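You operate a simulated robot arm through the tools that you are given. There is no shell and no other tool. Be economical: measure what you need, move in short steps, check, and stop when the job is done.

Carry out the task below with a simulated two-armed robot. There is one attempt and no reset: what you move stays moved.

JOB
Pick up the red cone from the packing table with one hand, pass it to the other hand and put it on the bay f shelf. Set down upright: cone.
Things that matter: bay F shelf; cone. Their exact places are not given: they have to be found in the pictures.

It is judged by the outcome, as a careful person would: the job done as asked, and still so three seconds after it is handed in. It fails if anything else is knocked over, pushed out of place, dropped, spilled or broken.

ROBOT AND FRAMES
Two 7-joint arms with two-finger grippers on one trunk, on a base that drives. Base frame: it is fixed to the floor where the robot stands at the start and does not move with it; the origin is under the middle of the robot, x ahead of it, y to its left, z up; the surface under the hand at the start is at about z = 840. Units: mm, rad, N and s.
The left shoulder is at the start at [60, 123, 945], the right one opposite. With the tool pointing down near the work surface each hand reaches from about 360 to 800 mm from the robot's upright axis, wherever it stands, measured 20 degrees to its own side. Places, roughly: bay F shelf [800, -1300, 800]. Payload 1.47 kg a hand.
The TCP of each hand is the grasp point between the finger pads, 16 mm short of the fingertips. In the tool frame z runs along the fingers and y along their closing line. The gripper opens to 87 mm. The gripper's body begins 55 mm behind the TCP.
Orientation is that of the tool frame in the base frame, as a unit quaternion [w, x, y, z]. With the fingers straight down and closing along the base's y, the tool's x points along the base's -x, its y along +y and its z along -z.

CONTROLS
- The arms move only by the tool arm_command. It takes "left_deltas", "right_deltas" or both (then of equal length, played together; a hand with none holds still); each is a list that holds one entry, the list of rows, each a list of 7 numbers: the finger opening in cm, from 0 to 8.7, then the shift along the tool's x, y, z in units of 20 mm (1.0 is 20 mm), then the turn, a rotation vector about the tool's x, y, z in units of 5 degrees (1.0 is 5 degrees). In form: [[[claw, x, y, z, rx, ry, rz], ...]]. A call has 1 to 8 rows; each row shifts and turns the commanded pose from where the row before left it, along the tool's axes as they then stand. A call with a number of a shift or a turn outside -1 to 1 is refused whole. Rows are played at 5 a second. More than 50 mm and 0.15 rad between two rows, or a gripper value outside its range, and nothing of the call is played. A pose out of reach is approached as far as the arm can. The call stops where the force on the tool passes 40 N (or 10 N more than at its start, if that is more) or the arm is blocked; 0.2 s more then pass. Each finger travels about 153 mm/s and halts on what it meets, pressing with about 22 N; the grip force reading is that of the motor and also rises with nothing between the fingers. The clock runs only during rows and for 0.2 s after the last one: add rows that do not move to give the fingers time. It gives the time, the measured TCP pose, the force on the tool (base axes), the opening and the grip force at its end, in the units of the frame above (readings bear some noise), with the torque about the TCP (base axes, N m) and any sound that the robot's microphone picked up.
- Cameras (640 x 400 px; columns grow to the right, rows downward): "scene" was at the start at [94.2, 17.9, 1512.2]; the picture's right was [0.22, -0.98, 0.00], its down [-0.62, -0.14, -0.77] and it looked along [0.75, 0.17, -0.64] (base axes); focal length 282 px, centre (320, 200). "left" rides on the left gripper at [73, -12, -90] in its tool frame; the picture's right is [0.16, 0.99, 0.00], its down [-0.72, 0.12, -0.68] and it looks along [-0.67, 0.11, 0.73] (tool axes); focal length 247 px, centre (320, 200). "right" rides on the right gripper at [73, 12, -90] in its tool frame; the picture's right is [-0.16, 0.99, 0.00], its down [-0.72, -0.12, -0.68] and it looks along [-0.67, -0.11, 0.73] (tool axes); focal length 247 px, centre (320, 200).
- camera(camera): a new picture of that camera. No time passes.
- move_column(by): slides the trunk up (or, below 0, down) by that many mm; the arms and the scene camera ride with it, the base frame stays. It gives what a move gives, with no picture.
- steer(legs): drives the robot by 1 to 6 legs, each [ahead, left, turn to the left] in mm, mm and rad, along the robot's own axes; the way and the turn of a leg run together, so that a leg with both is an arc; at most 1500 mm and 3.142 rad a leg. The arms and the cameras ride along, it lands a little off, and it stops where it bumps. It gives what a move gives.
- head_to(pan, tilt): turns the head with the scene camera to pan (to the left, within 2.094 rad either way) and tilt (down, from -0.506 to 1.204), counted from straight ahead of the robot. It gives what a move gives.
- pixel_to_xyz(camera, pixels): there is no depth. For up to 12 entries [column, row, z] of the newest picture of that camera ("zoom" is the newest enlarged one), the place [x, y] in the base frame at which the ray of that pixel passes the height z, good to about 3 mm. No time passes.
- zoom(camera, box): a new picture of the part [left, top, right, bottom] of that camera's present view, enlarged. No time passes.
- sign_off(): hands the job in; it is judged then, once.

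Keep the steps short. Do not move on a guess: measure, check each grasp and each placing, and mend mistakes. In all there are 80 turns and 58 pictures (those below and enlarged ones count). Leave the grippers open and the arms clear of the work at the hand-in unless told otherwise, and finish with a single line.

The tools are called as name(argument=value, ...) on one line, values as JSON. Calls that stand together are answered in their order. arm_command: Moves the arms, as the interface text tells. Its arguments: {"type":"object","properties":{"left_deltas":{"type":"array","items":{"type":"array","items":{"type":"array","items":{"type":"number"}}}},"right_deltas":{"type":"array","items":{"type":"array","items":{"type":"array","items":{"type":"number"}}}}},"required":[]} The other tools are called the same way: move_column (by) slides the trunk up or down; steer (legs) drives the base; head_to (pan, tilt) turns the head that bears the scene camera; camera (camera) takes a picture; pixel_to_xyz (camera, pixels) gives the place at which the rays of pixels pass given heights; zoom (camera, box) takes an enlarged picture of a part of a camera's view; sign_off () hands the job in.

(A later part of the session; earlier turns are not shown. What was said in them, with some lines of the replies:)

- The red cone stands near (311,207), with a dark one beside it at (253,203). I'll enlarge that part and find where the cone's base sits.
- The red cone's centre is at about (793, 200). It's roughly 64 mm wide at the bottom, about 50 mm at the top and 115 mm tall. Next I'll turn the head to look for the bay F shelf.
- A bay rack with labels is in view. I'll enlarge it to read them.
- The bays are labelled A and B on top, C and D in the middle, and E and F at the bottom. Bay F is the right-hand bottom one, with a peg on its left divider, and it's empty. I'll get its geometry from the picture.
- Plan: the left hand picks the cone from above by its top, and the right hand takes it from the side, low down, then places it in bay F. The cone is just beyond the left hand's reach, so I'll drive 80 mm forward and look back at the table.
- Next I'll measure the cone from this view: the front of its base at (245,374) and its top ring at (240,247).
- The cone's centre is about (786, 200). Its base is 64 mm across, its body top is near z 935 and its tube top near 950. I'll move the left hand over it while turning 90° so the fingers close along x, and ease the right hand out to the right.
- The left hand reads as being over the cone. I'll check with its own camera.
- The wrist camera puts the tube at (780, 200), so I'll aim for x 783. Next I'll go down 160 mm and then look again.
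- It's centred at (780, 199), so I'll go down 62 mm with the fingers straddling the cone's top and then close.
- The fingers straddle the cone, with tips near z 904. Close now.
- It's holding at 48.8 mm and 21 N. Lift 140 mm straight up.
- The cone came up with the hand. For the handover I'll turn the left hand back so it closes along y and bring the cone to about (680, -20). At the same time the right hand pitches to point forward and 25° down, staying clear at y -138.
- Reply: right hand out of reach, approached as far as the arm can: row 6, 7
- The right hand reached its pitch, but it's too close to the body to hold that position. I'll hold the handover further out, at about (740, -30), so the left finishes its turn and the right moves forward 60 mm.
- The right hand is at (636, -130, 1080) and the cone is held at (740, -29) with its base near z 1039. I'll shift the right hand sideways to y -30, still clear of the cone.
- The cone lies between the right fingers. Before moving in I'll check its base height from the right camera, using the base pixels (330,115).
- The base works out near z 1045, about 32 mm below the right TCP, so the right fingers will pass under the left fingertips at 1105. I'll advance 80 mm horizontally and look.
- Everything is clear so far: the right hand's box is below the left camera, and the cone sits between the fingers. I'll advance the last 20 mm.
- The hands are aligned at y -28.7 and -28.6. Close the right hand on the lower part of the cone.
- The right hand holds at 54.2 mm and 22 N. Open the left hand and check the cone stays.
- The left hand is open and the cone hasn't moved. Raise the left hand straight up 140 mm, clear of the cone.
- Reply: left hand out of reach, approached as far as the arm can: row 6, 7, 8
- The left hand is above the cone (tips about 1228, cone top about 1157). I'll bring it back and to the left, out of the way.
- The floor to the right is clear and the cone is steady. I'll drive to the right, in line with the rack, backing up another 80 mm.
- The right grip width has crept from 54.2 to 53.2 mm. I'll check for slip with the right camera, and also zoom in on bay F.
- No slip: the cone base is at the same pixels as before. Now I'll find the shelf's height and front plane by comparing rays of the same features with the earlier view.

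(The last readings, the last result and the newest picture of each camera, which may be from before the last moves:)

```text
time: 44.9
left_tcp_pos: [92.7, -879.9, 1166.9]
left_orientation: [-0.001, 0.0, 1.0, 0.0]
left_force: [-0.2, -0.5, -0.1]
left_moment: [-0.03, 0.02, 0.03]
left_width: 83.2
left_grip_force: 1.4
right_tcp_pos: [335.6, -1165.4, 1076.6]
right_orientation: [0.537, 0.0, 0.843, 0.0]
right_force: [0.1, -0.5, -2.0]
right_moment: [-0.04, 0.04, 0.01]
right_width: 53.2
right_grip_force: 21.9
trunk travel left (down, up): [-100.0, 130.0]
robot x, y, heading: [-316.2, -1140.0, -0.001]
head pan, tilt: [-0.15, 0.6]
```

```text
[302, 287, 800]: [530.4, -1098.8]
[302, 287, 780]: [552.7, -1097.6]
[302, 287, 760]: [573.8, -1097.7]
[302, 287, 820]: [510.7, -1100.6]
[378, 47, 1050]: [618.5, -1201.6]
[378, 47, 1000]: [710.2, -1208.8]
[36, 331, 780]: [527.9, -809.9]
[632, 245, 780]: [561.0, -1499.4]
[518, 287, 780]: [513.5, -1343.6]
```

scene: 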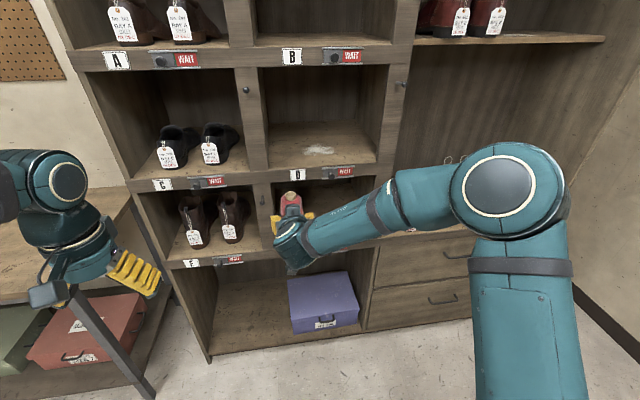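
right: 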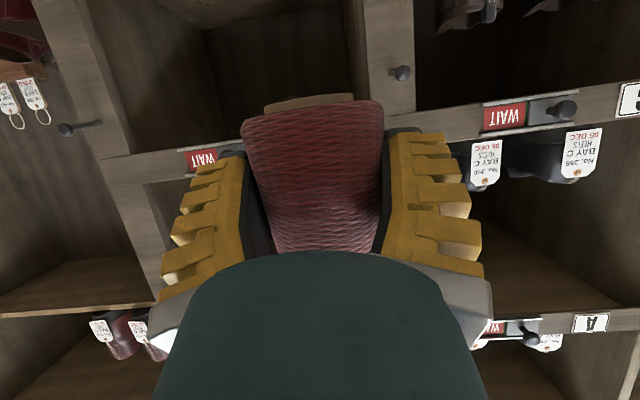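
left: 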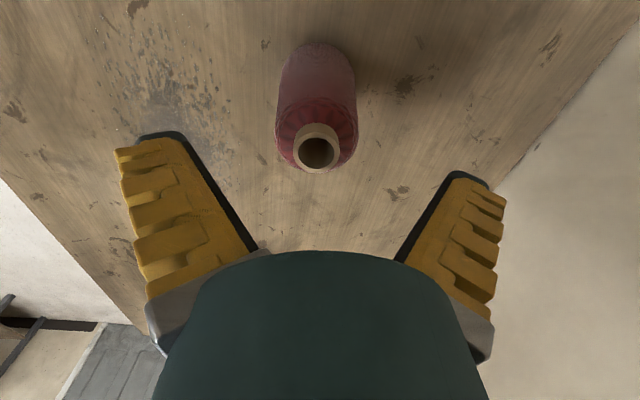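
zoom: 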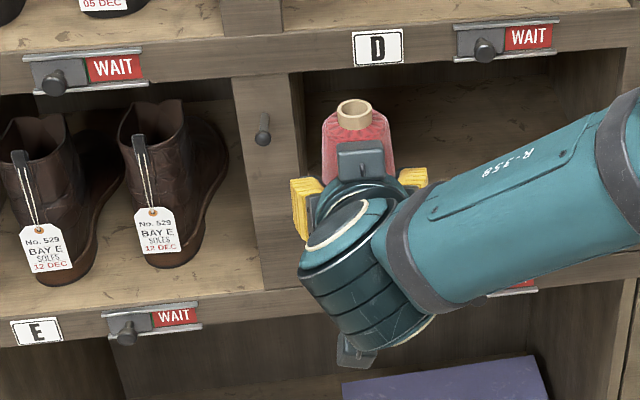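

The two views agree on a shelf top near z 772 and a front edge near x 565, with the bay running from y -1098 to about -1440. The knob is near y -1290 and the peg on the left divider near -1080, so I'll place the cone around y -1215. First I'll lower the trunk while still well clear of the rack.

move_column(by=-100)

arm_command(right_deltas=[[[3, 0.815, -0.31, 0.381, 0, 0, 0], [3, 0.815, -0.31, 0.381, 0, 0, 0], [3, 0.815, -0.31, 0.381, 0, 0, 0], [3, 0.815, -0.31, 0.381, 0, 0, 0], [3, 0.815, -0.31, 0.381, 0, 0, 0], [3, 0.815, -0.31, 0.381, 0, 0, 0], [3, 0.815, -0.31, 0.381, 0, 0, 0]]])

camera(camera="scene")

camera(camera="right")

```text
time: 46.3
left_tcp_pos: [92.3, -880.0, 1068.5]
left_orientation: [0.0, 0.001, 1.0, 0.001]
left_force: [0.4, 0.2, 0.1]
left_moment: [0.03, -0.01, 0.0]
left_width: 83.6
left_grip_force: 0.7
right_tcp_pos: [337.3, -1165.0, 977.2]
right_orientation: [0.537, 0.0, 0.844, 0.0]
right_force: [-0.1, 0.1, -1.9]
right_moment: [0.02, -0.02, 0.0]
right_width: 53.1
right_grip_force: 22.1
trunk travel left (down, up): [0.0, 230.0]
robot x, y, heading: [-317.9, -1139.3, -0.0]
head pan, tilt: [-0.15, 0.6]
```

```text
time: 47.9
left_tcp_pos: [93.3, -880.1, 1068.1]
left_orientation: [0.0, 0.001, 1.0, 0.0]
left_force: [-1.2, -0.1, -1.3]
left_moment: [-0.01, -0.03, 0.03]
left_width: 83.3
left_grip_force: 1.2
right_tcp_pos: [335.3, -1209.1, 850.6]
right_orientation: [0.537, 0.001, 0.843, 0.0]
right_force: [0.8, -0.8, -2.1]
right_moment: [0.0, 0.05, -0.01]
right_width: 53.5
right_grip_force: 22.1
trunk travel left (down, up): [0.0, 230.0]
robot x, y, heading: [-317.1, -1139.3, -0.001]
head pan, tilt: [-0.15, 0.6]
```

```text
25 pictures are left
```

scene: 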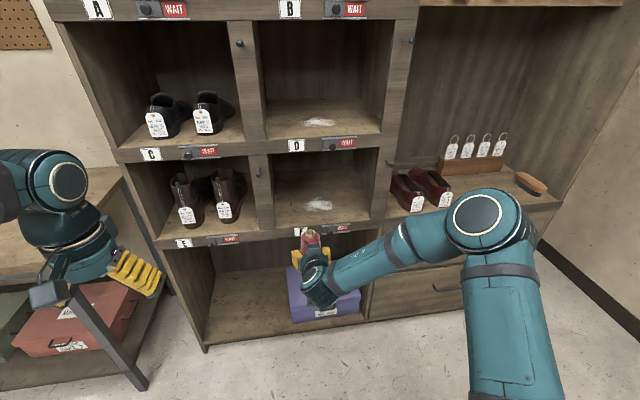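

```text
24 pictures are left
```

right: 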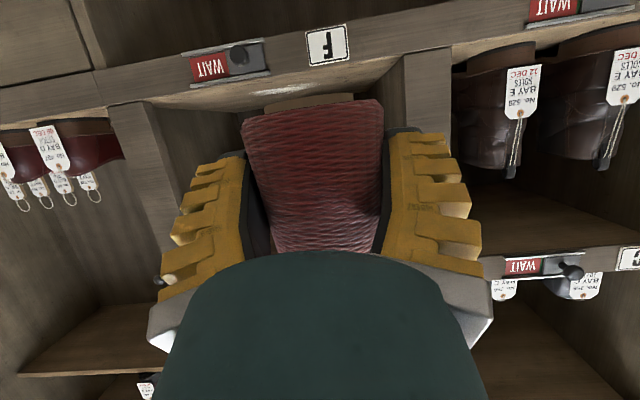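

Bay F is now visible. I'll enlarge it to measure its edges.

zoom(camera="scene", box=[240, 130, 400, 250])

pixel_to_xyz(camera="right", pixels=[[327, 65, 760], [327, 65, 770], [327, 65, 780], [240, 75, 770], [327, 45, 750], [238, 57, 750], [413, 60, 770], [138, 100, 770]])

```text
3.33 times, centred on (320, 190) of scene
```

zoom: 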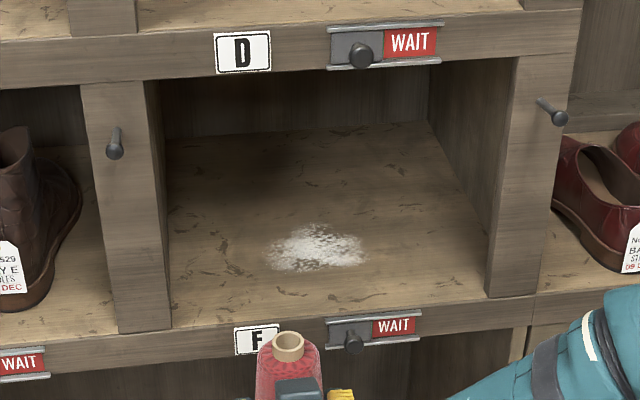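

```text
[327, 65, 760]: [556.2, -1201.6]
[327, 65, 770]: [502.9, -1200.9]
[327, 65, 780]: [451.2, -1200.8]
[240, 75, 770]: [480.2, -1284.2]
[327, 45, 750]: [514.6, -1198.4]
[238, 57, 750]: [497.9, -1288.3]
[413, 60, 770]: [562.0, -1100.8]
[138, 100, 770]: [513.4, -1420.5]
```

The bay is empty apart from a dusty patch. I'll measure the front edge, the back edge and the pegs in this view.

pixel_to_xyz(camera="zoom", pixels=[[172, 329, 760], [172, 329, 770], [172, 329, 780], [487, 297, 770], [487, 297, 760], [165, 142, 770], [430, 122, 770], [315, 250, 770], [354, 342, 740], [258, 324, 760], [258, 324, 770], [280, 222, 770]])

```text
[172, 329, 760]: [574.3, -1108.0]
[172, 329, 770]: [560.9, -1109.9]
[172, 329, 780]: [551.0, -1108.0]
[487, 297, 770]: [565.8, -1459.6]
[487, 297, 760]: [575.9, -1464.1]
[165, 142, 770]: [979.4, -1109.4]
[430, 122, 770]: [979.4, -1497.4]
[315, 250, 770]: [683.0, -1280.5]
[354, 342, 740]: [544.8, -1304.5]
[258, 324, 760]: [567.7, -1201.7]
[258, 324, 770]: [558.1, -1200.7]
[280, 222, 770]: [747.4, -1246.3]
```

The shelf top is at about z 770 and the front edge at about x 560. The patch is around (683, -1280), and a spot at (635, -1205) is free of it. With the cone base about 33 mm below the TCP, I'll lower 20 mm to TCP z 830 and then drive forward 230 mm.

arm_command(right_deltas=[[[3, 0.906, 0, 0.423, 0, 0, 0], [3, 0, 0, 0, 0, 0, 0]]])

steer(legs=[[200, 0, 0]])

zoom(camera="scene", box=[180, 130, 460, 305])

camera(camera="right")

```text
time: 48.5
left_tcp_pos: [93.6, -878.9, 1067.7]
left_orientation: [0.0, 0.001, 1.0, 0.0]
left_force: [0.3, 0.6, 0.4]
left_moment: [-0.03, -0.01, 0.0]
left_width: 83.5
left_grip_force: 0.4
right_tcp_pos: [334.3, -1209.1, 831.4]
right_orientation: [0.536, 0.001, 0.844, -0.001]
right_force: [-0.5, 0.1, -1.7]
right_moment: [0.01, 0.0, -0.04]
right_width: 53.3
right_grip_force: 21.9
trunk travel left (down, up): [0.0, 230.0]
robot x, y, heading: [-321.0, -1134.4, -0.0]
head pan, tilt: [-0.15, 0.6]
```

```text
time: 50.1
left_tcp_pos: [296.0, -880.3, 1067.0]
left_orientation: [-0.002, 0.002, 1.0, 0.0]
left_force: [0.1, 0.7, -0.1]
left_moment: [-0.03, 0.03, 0.01]
left_width: 83.1
left_grip_force: 0.6
right_tcp_pos: [536.8, -1210.2, 831.3]
right_orientation: [0.536, 0.001, 0.844, 0.0]
right_force: [0.2, -0.5, -1.9]
right_moment: [0.04, 0.03, -0.02]
right_width: 53.1
right_grip_force: 22.2
trunk travel left (down, up): [0.0, 230.0]
robot x, y, heading: [-118.4, -1138.1, -0.002]
head pan, tilt: [-0.15, 0.6]
```

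```text
2.29 times, centred on (320, 218) of scene
```

zoom: 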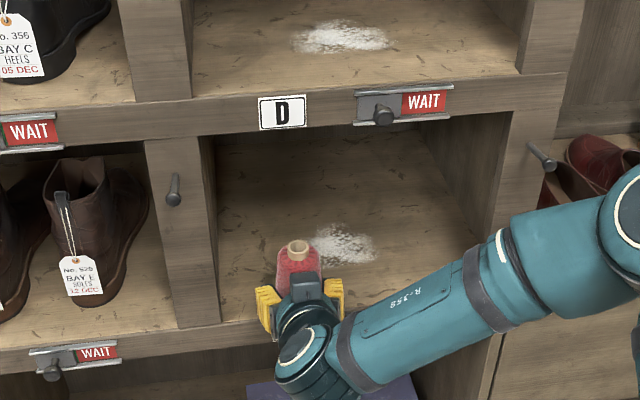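

```text
21 pictures are left
```

right: 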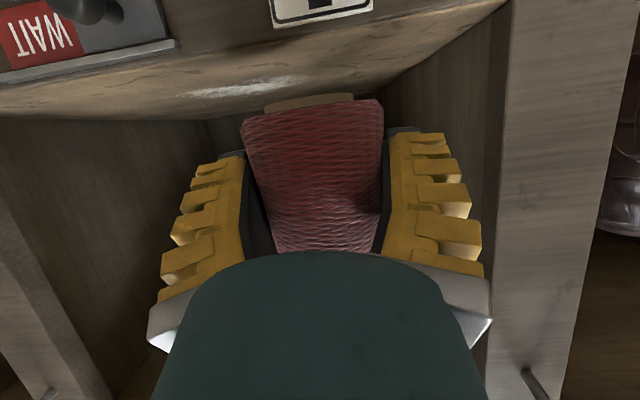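

The cone enters the bay clear of the surface. Before going further I'll check how far the right forearm is from the peg on the right divider.

pixel_to_xyz(camera="zoom", pixels=[[545, 250, 950], [545, 250, 900], [545, 158, 900], [545, 158, 940], [545, 158, 980], [600, 185, 1000], [600, 185, 950], [258, 335, 770], [198, 340, 770]])

camera(camera="scene")

```text
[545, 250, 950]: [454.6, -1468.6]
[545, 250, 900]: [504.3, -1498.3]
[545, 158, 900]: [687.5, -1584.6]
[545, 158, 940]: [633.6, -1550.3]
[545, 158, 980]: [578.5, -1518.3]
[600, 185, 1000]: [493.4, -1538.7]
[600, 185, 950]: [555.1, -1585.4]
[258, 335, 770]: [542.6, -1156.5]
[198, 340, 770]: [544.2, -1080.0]
```

```text
20 pictures are left
```

scene: 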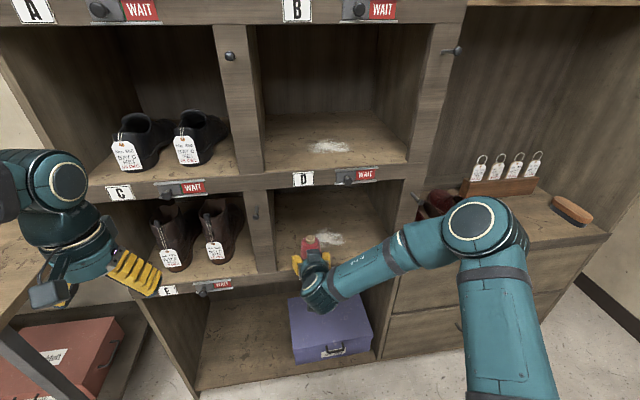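

The forearm stays at x below about 440 near there, well short of the peg. Drive another 75 mm in.

steer(legs=[[75, 0, 0]])

zoom(camera="scene", box=[220, 150, 460, 300])

camera(camera="right")

```text
time: 51.1
left_tcp_pos: [372.0, -881.2, 1067.3]
left_orientation: [0.0, 0.0, 1.0, -0.001]
left_force: [-0.1, -0.2, -0.2]
left_moment: [-0.01, 0.02, -0.02]
left_width: 83.1
left_grip_force: 0.8
right_tcp_pos: [612.6, -1210.0, 831.2]
right_orientation: [0.537, 0.001, 0.844, -0.001]
right_force: [0.4, 0.3, -2.0]
right_moment: [0.0, 0.01, -0.03]
right_width: 53.1
right_grip_force: 22.0
trunk travel left (down, up): [0.0, 230.0]
robot x, y, heading: [-41.7, -1143.2, -0.006]
head pan, tilt: [-0.15, 0.6]
```

```text
2.67 times, centred on (340, 225) of scene
```

zoom: 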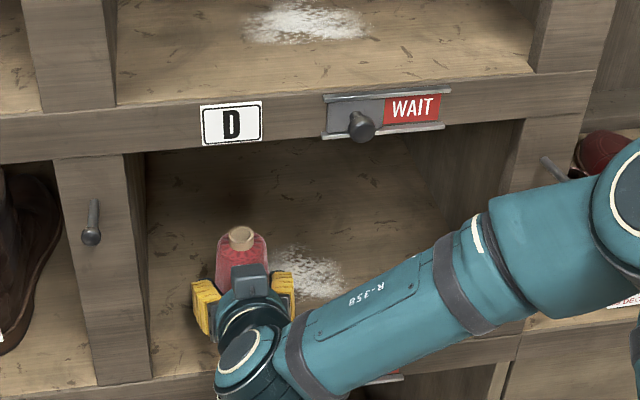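

```text
18 pictures are left
```

right: 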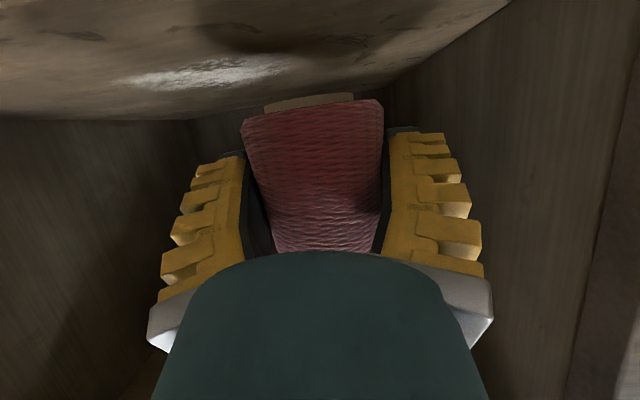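

The cone is inside the bay, over clean wood left of the patch. Go 16 mm further in, then down 14 mm, and read the force.

arm_command(right_deltas=[[[3, -0.338, 0, 0.725, 0, 0, 0], [3, 0.317, 0, 0.148, 0, 0, 0], [3, 0.317, 0, 0.148, 0, 0, 0], [3, 0, 0, 0, 0, 0, 0]]])

camera(camera="right")

```text
time: 52.1
left_tcp_pos: [369.6, -879.7, 1067.6]
left_orientation: [0.0, 0.001, 1.0, 0.001]
left_force: [0.8, 0.7, -0.1]
left_moment: [-0.03, 0.01, -0.01]
left_width: 83.3
left_grip_force: 0.6
right_tcp_pos: [627.7, -1210.4, 816.9]
right_orientation: [0.537, 0.001, 0.844, 0.0]
right_force: [-1.0, -0.1, -2.2]
right_moment: [0.03, 0.03, -0.01]
right_width: 53.3
right_grip_force: 21.4
trunk travel left (down, up): [0.0, 230.0]
robot x, y, heading: [-43.3, -1139.0, -0.003]
head pan, tilt: [-0.15, 0.6]
```

```text
17 pictures are left
```

right: 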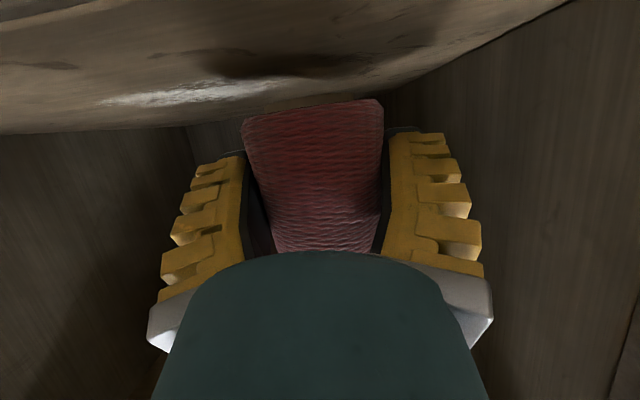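

No contact yet: the force still shows just the weight, -2.2 N. I'll lower in 3 mm steps.

arm_command(right_deltas=[[[3, 0.136, 0, 0.063, 0, 0, 0], [3, 0.136, 0, 0.063, 0, 0, 0], [3, 0, 0, 0, 0, 0, 0]]])

zoom(camera="right", box=[220, 60, 420, 185])

```text
time: 52.9
left_tcp_pos: [371.3, -880.5, 1066.9]
left_orientation: [0.0, 0.002, 1.0, 0.0]
left_force: [0.1, -0.7, 0.6]
left_moment: [-0.01, 0.0, 0.02]
left_width: 83.1
left_grip_force: 1.1
right_tcp_pos: [627.6, -1212.3, 811.8]
right_orientation: [0.537, 0.0, 0.843, 0.0]
right_force: [0.9, 0.3, -1.6]
right_moment: [0.0, 0.03, 0.01]
right_width: 53.1
right_grip_force: 21.8
trunk travel left (down, up): [0.0, 230.0]
robot x, y, heading: [-38.2, -1138.8, -0.003]
head pan, tilt: [-0.15, 0.6]
```

```text
3.20 times, centred on (320, 122) of right
```

zoom: 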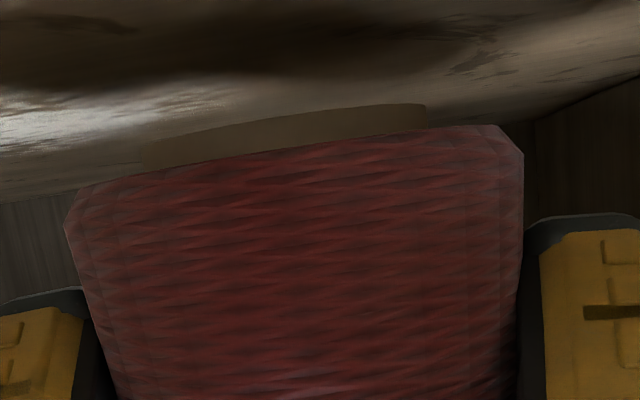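

The tube base is just above the wood, so I'll keep lowering gently.

arm_command(right_deltas=[[[3, 0.136, 0, 0.063, 0, 0, 0], [3, 0.136, 0, 0.063, 0, 0, 0], [3, 0, 0, 0, 0, 0, 0]]])

```text
time: 53.7
left_tcp_pos: [370.8, -879.9, 1067.3]
left_orientation: [0.0, 0.001, 1.0, 0.0]
left_force: [-0.9, 0.4, -1.1]
left_moment: [0.03, 0.0, -0.02]
left_width: 83.4
left_grip_force: 0.2
right_tcp_pos: [629.1, -1211.1, 806.6]
right_orientation: [0.537, 0.001, 0.844, 0.0]
right_force: [-0.2, 0.6, -1.7]
right_moment: [0.02, -0.02, 0.0]
right_width: 52.9
right_grip_force: 22.0
trunk travel left (down, up): [0.0, 230.0]
robot x, y, heading: [-43.2, -1135.3, -0.006]
head pan, tilt: [-0.15, 0.6]
```

arm_command(right_deltas=[[[3, 0.136, 0, 0.063, 0, 0, 0], [3, 0, 0, 0, 0, 0, 0]]])

zoom(camera="right", box=[220, 60, 420, 185])

```text
time: 54.3
left_tcp_pos: [371.5, -879.6, 1067.4]
left_orientation: [-0.001, 0.0, 1.0, 0.0]
left_force: [-0.3, 0.0, 0.1]
left_moment: [-0.02, -0.03, 0.0]
left_width: 83.5
left_grip_force: 1.0
right_tcp_pos: [629.2, -1210.0, 804.0]
right_orientation: [0.538, 0.001, 0.843, -0.001]
right_force: [-0.1, 0.4, -2.2]
right_moment: [0.02, 0.02, 0.0]
right_width: 53.4
right_grip_force: 22.4
trunk travel left (down, up): [0.0, 230.0]
robot x, y, heading: [-44.5, -1135.2, -0.004]
head pan, tilt: [-0.15, 0.6]
```

```text
3.20 times, centred on (320, 122) of right
```

zoom: 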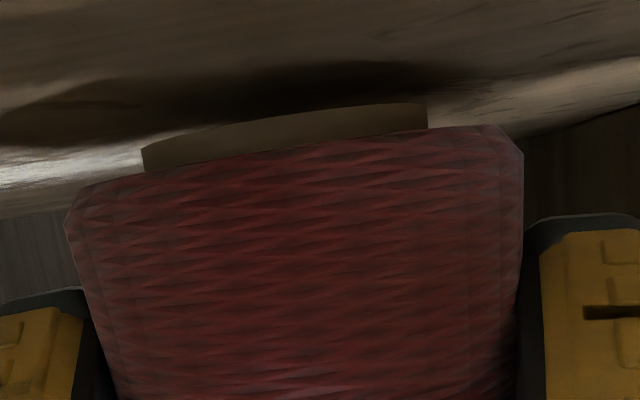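

The shadow is closing on the tube, so contact is a few mm away. I'll go down in 2 mm rows.

arm_command(right_deltas=[[[3, 0.091, 0, 0.042, 0, 0, 0], [3, 0.091, 0, 0.042, 0, 0, 0], [3, 0, 0, 0, 0, 0, 0]]])

zoom(camera="right", box=[220, 60, 420, 185])

```text
time: 55.1
left_tcp_pos: [371.4, -879.3, 1067.4]
left_orientation: [0.0, 0.0, 1.0, 0.001]
left_force: [-0.8, 0.9, 0.1]
left_moment: [0.03, -0.03, -0.02]
left_width: 83.2
left_grip_force: 0.7
right_tcp_pos: [629.8, -1209.6, 800.1]
right_orientation: [0.538, 0.001, 0.843, -0.001]
right_force: [0.7, -0.5, -2.5]
right_moment: [-0.01, 0.02, 0.0]
right_width: 53.5
right_grip_force: 22.4
trunk travel left (down, up): [0.0, 230.0]
robot x, y, heading: [-42.5, -1139.7, 0.001]
head pan, tilt: [-0.15, 0.6]
```

```text
3.20 times, centred on (320, 122) of right
```

zoom: 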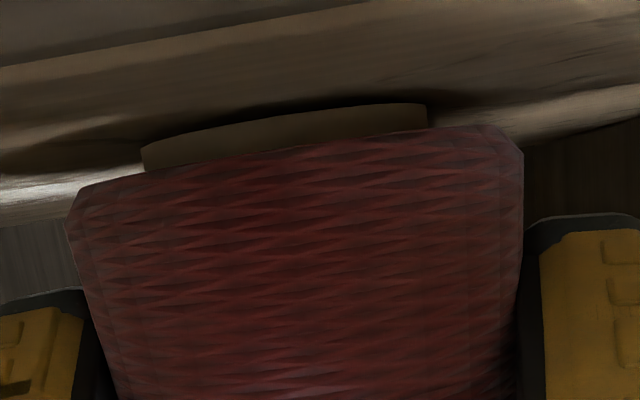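

Almost touching. Down in 1 mm rows.

arm_command(right_deltas=[[[3, 0.046, 0, 0.021, 0, 0, 0], [3, 0.046, 0, 0.021, 0, 0, 0], [3, 0, 0, 0, 0, 0, 0]]])

```text
time: 55.9
left_tcp_pos: [370.3, -880.3, 1067.9]
left_orientation: [0.0, 0.001, 1.0, 0.001]
left_force: [-0.4, -0.1, -0.2]
left_moment: [0.0, 0.02, -0.02]
left_width: 83.3
left_grip_force: 1.3
right_tcp_pos: [627.9, -1209.6, 797.9]
right_orientation: [0.538, 0.001, 0.843, 0.0]
right_force: [2.3, 0.7, 1.4]
right_moment: [-0.01, -0.02, 0.03]
right_width: 52.9
right_grip_force: 21.9
trunk travel left (down, up): [0.0, 230.0]
robot x, y, heading: [-41.6, -1138.2, -0.008]
head pan, tilt: [-0.15, 0.6]
```

Contact: the force went from -2.2 to +1.4 N, so the shelf now carries the cone. Open the right fingers gradually.

arm_command(right_deltas=[[[5.4, 0, 0, 0, 0, 0, 0], [5.7, 0, 0, 0, 0, 0, 0], [6.2, 0, 0, 0, 0, 0, 0], [7, 0, 0, 0, 0, 0, 0], [8, 0, 0, 0, 0, 0, 0], [8.7, 0, 0, 0, 0, 0, 0], [8.7, 0, 0, 0, 0, 0, 0]]])

camera(camera="right")

zoom(camera="scene", box=[240, 180, 400, 280])

```text
time: 57.5
left_tcp_pos: [371.0, -880.8, 1067.9]
left_orientation: [0.001, 0.001, 1.0, 0.0]
left_force: [-0.4, -0.1, -1.3]
left_moment: [0.02, -0.02, 0.0]
left_width: 83.0
left_grip_force: 0.6
right_tcp_pos: [628.5, -1209.1, 797.5]
right_orientation: [0.537, 0.0, 0.843, 0.0]
right_force: [0.3, 0.0, -1.1]
right_moment: [0.01, 0.02, 0.02]
right_width: 87.2
right_grip_force: 0.2
trunk travel left (down, up): [0.0, 230.0]
robot x, y, heading: [-43.6, -1137.7, -0.002]
head pan, tilt: [-0.15, 0.6]
```

```text
13 pictures are left
```

right: 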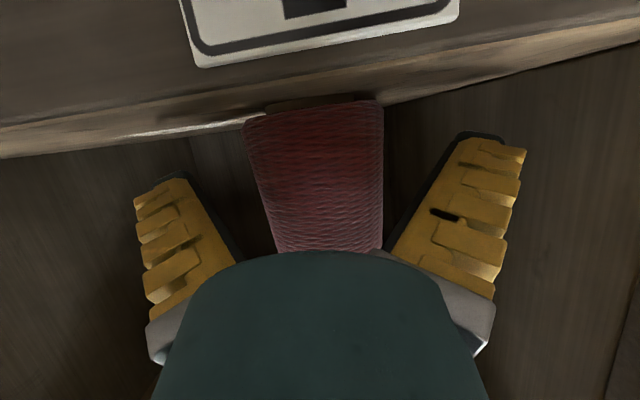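

```text
4.00 times, centred on (320, 230) of scene
```

zoom: 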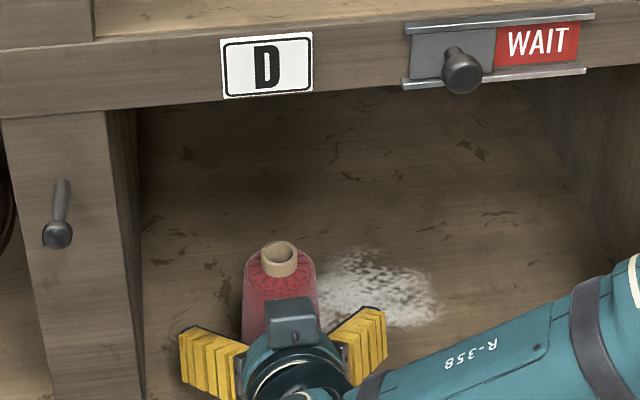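

The cone stands on its own with the fingers open. Back the hand straight out 80 mm along -x.

arm_command(right_deltas=[[[8.7, 0.212, 0, -0.453, 0, 0, 0], [8.7, 0.423, 0, -0.906, 0, 0, 0], [8.7, 0.423, 0, -0.906, 0, 0, 0], [8.7, 0.423, 0, -0.906, 0, 0, 0], [8.7, 0.212, 0, -0.453, 0, 0, 0]]])

camera(camera="right")

```text
time: 58.7
left_tcp_pos: [369.7, -879.4, 1066.8]
left_orientation: [0.0, 0.001, 1.0, -0.001]
left_force: [0.3, -0.4, 0.7]
left_moment: [0.0, 0.01, -0.01]
left_width: 83.3
left_grip_force: 0.7
right_tcp_pos: [545.8, -1210.8, 797.3]
right_orientation: [0.537, 0.001, 0.843, -0.001]
right_force: [-0.4, 0.0, -0.5]
right_moment: [0.02, 0.02, -0.01]
right_width: 87.1
right_grip_force: 0.1
trunk travel left (down, up): [0.0, 230.0]
robot x, y, heading: [-40.2, -1138.3, 0.001]
head pan, tilt: [-0.15, 0.6]
```

```text
11 pictures are left
```

right: 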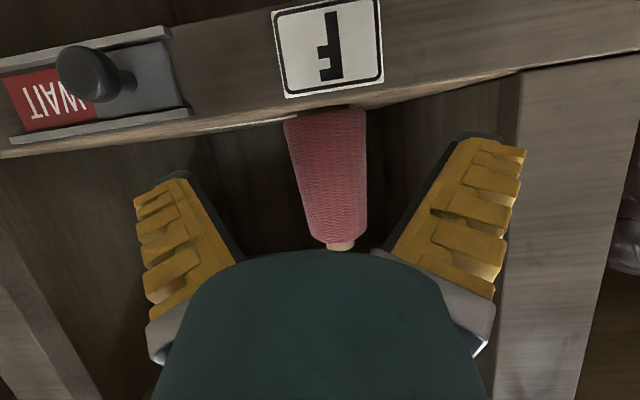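

The cone is free and upright, above the F label. I'll drive back 250 mm and take a final look.

steer(legs=[[-250, 0, 0]])

zoom(camera="scene", box=[160, 100, 420, 263])

```text
time: 60.5
left_tcp_pos: [119.8, -880.4, 1068.3]
left_orientation: [-0.001, 0.002, 1.0, 0.001]
left_force: [0.3, -0.2, 0.7]
left_moment: [-0.02, -0.03, 0.02]
left_width: 83.4
left_grip_force: 1.3
right_tcp_pos: [295.4, -1210.7, 799.0]
right_orientation: [0.538, 0.002, 0.843, -0.002]
right_force: [-1.2, -0.7, 1.3]
right_moment: [-0.02, -0.01, -0.01]
right_width: 87.0
right_grip_force: 0.1
trunk travel left (down, up): [0.0, 230.0]
robot x, y, heading: [-293.1, -1136.1, -0.005]
head pan, tilt: [-0.15, 0.6]
```

```text
2.45 times, centred on (290, 182) of scene
```

zoom: 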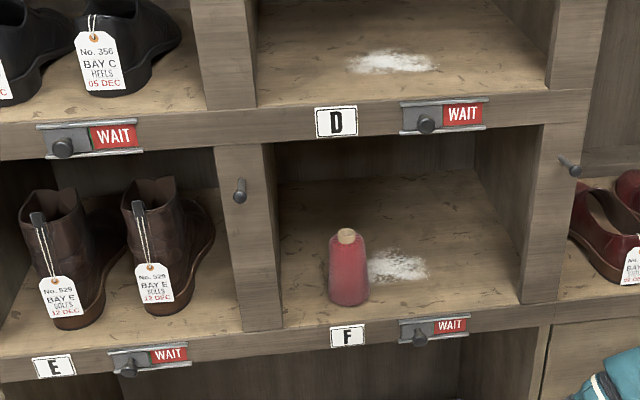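

The cone stands upright on the shelf above label F, matching the BAY E tags above label E. Nothing else was disturbed, and both hands are open and clear, so I'm handing in.

sign_off()

```text
The job is handed in.
```

The red cone was picked up with the left hand, passed to the right hand, and set down upright on the bay F shelf; nothing else moved.
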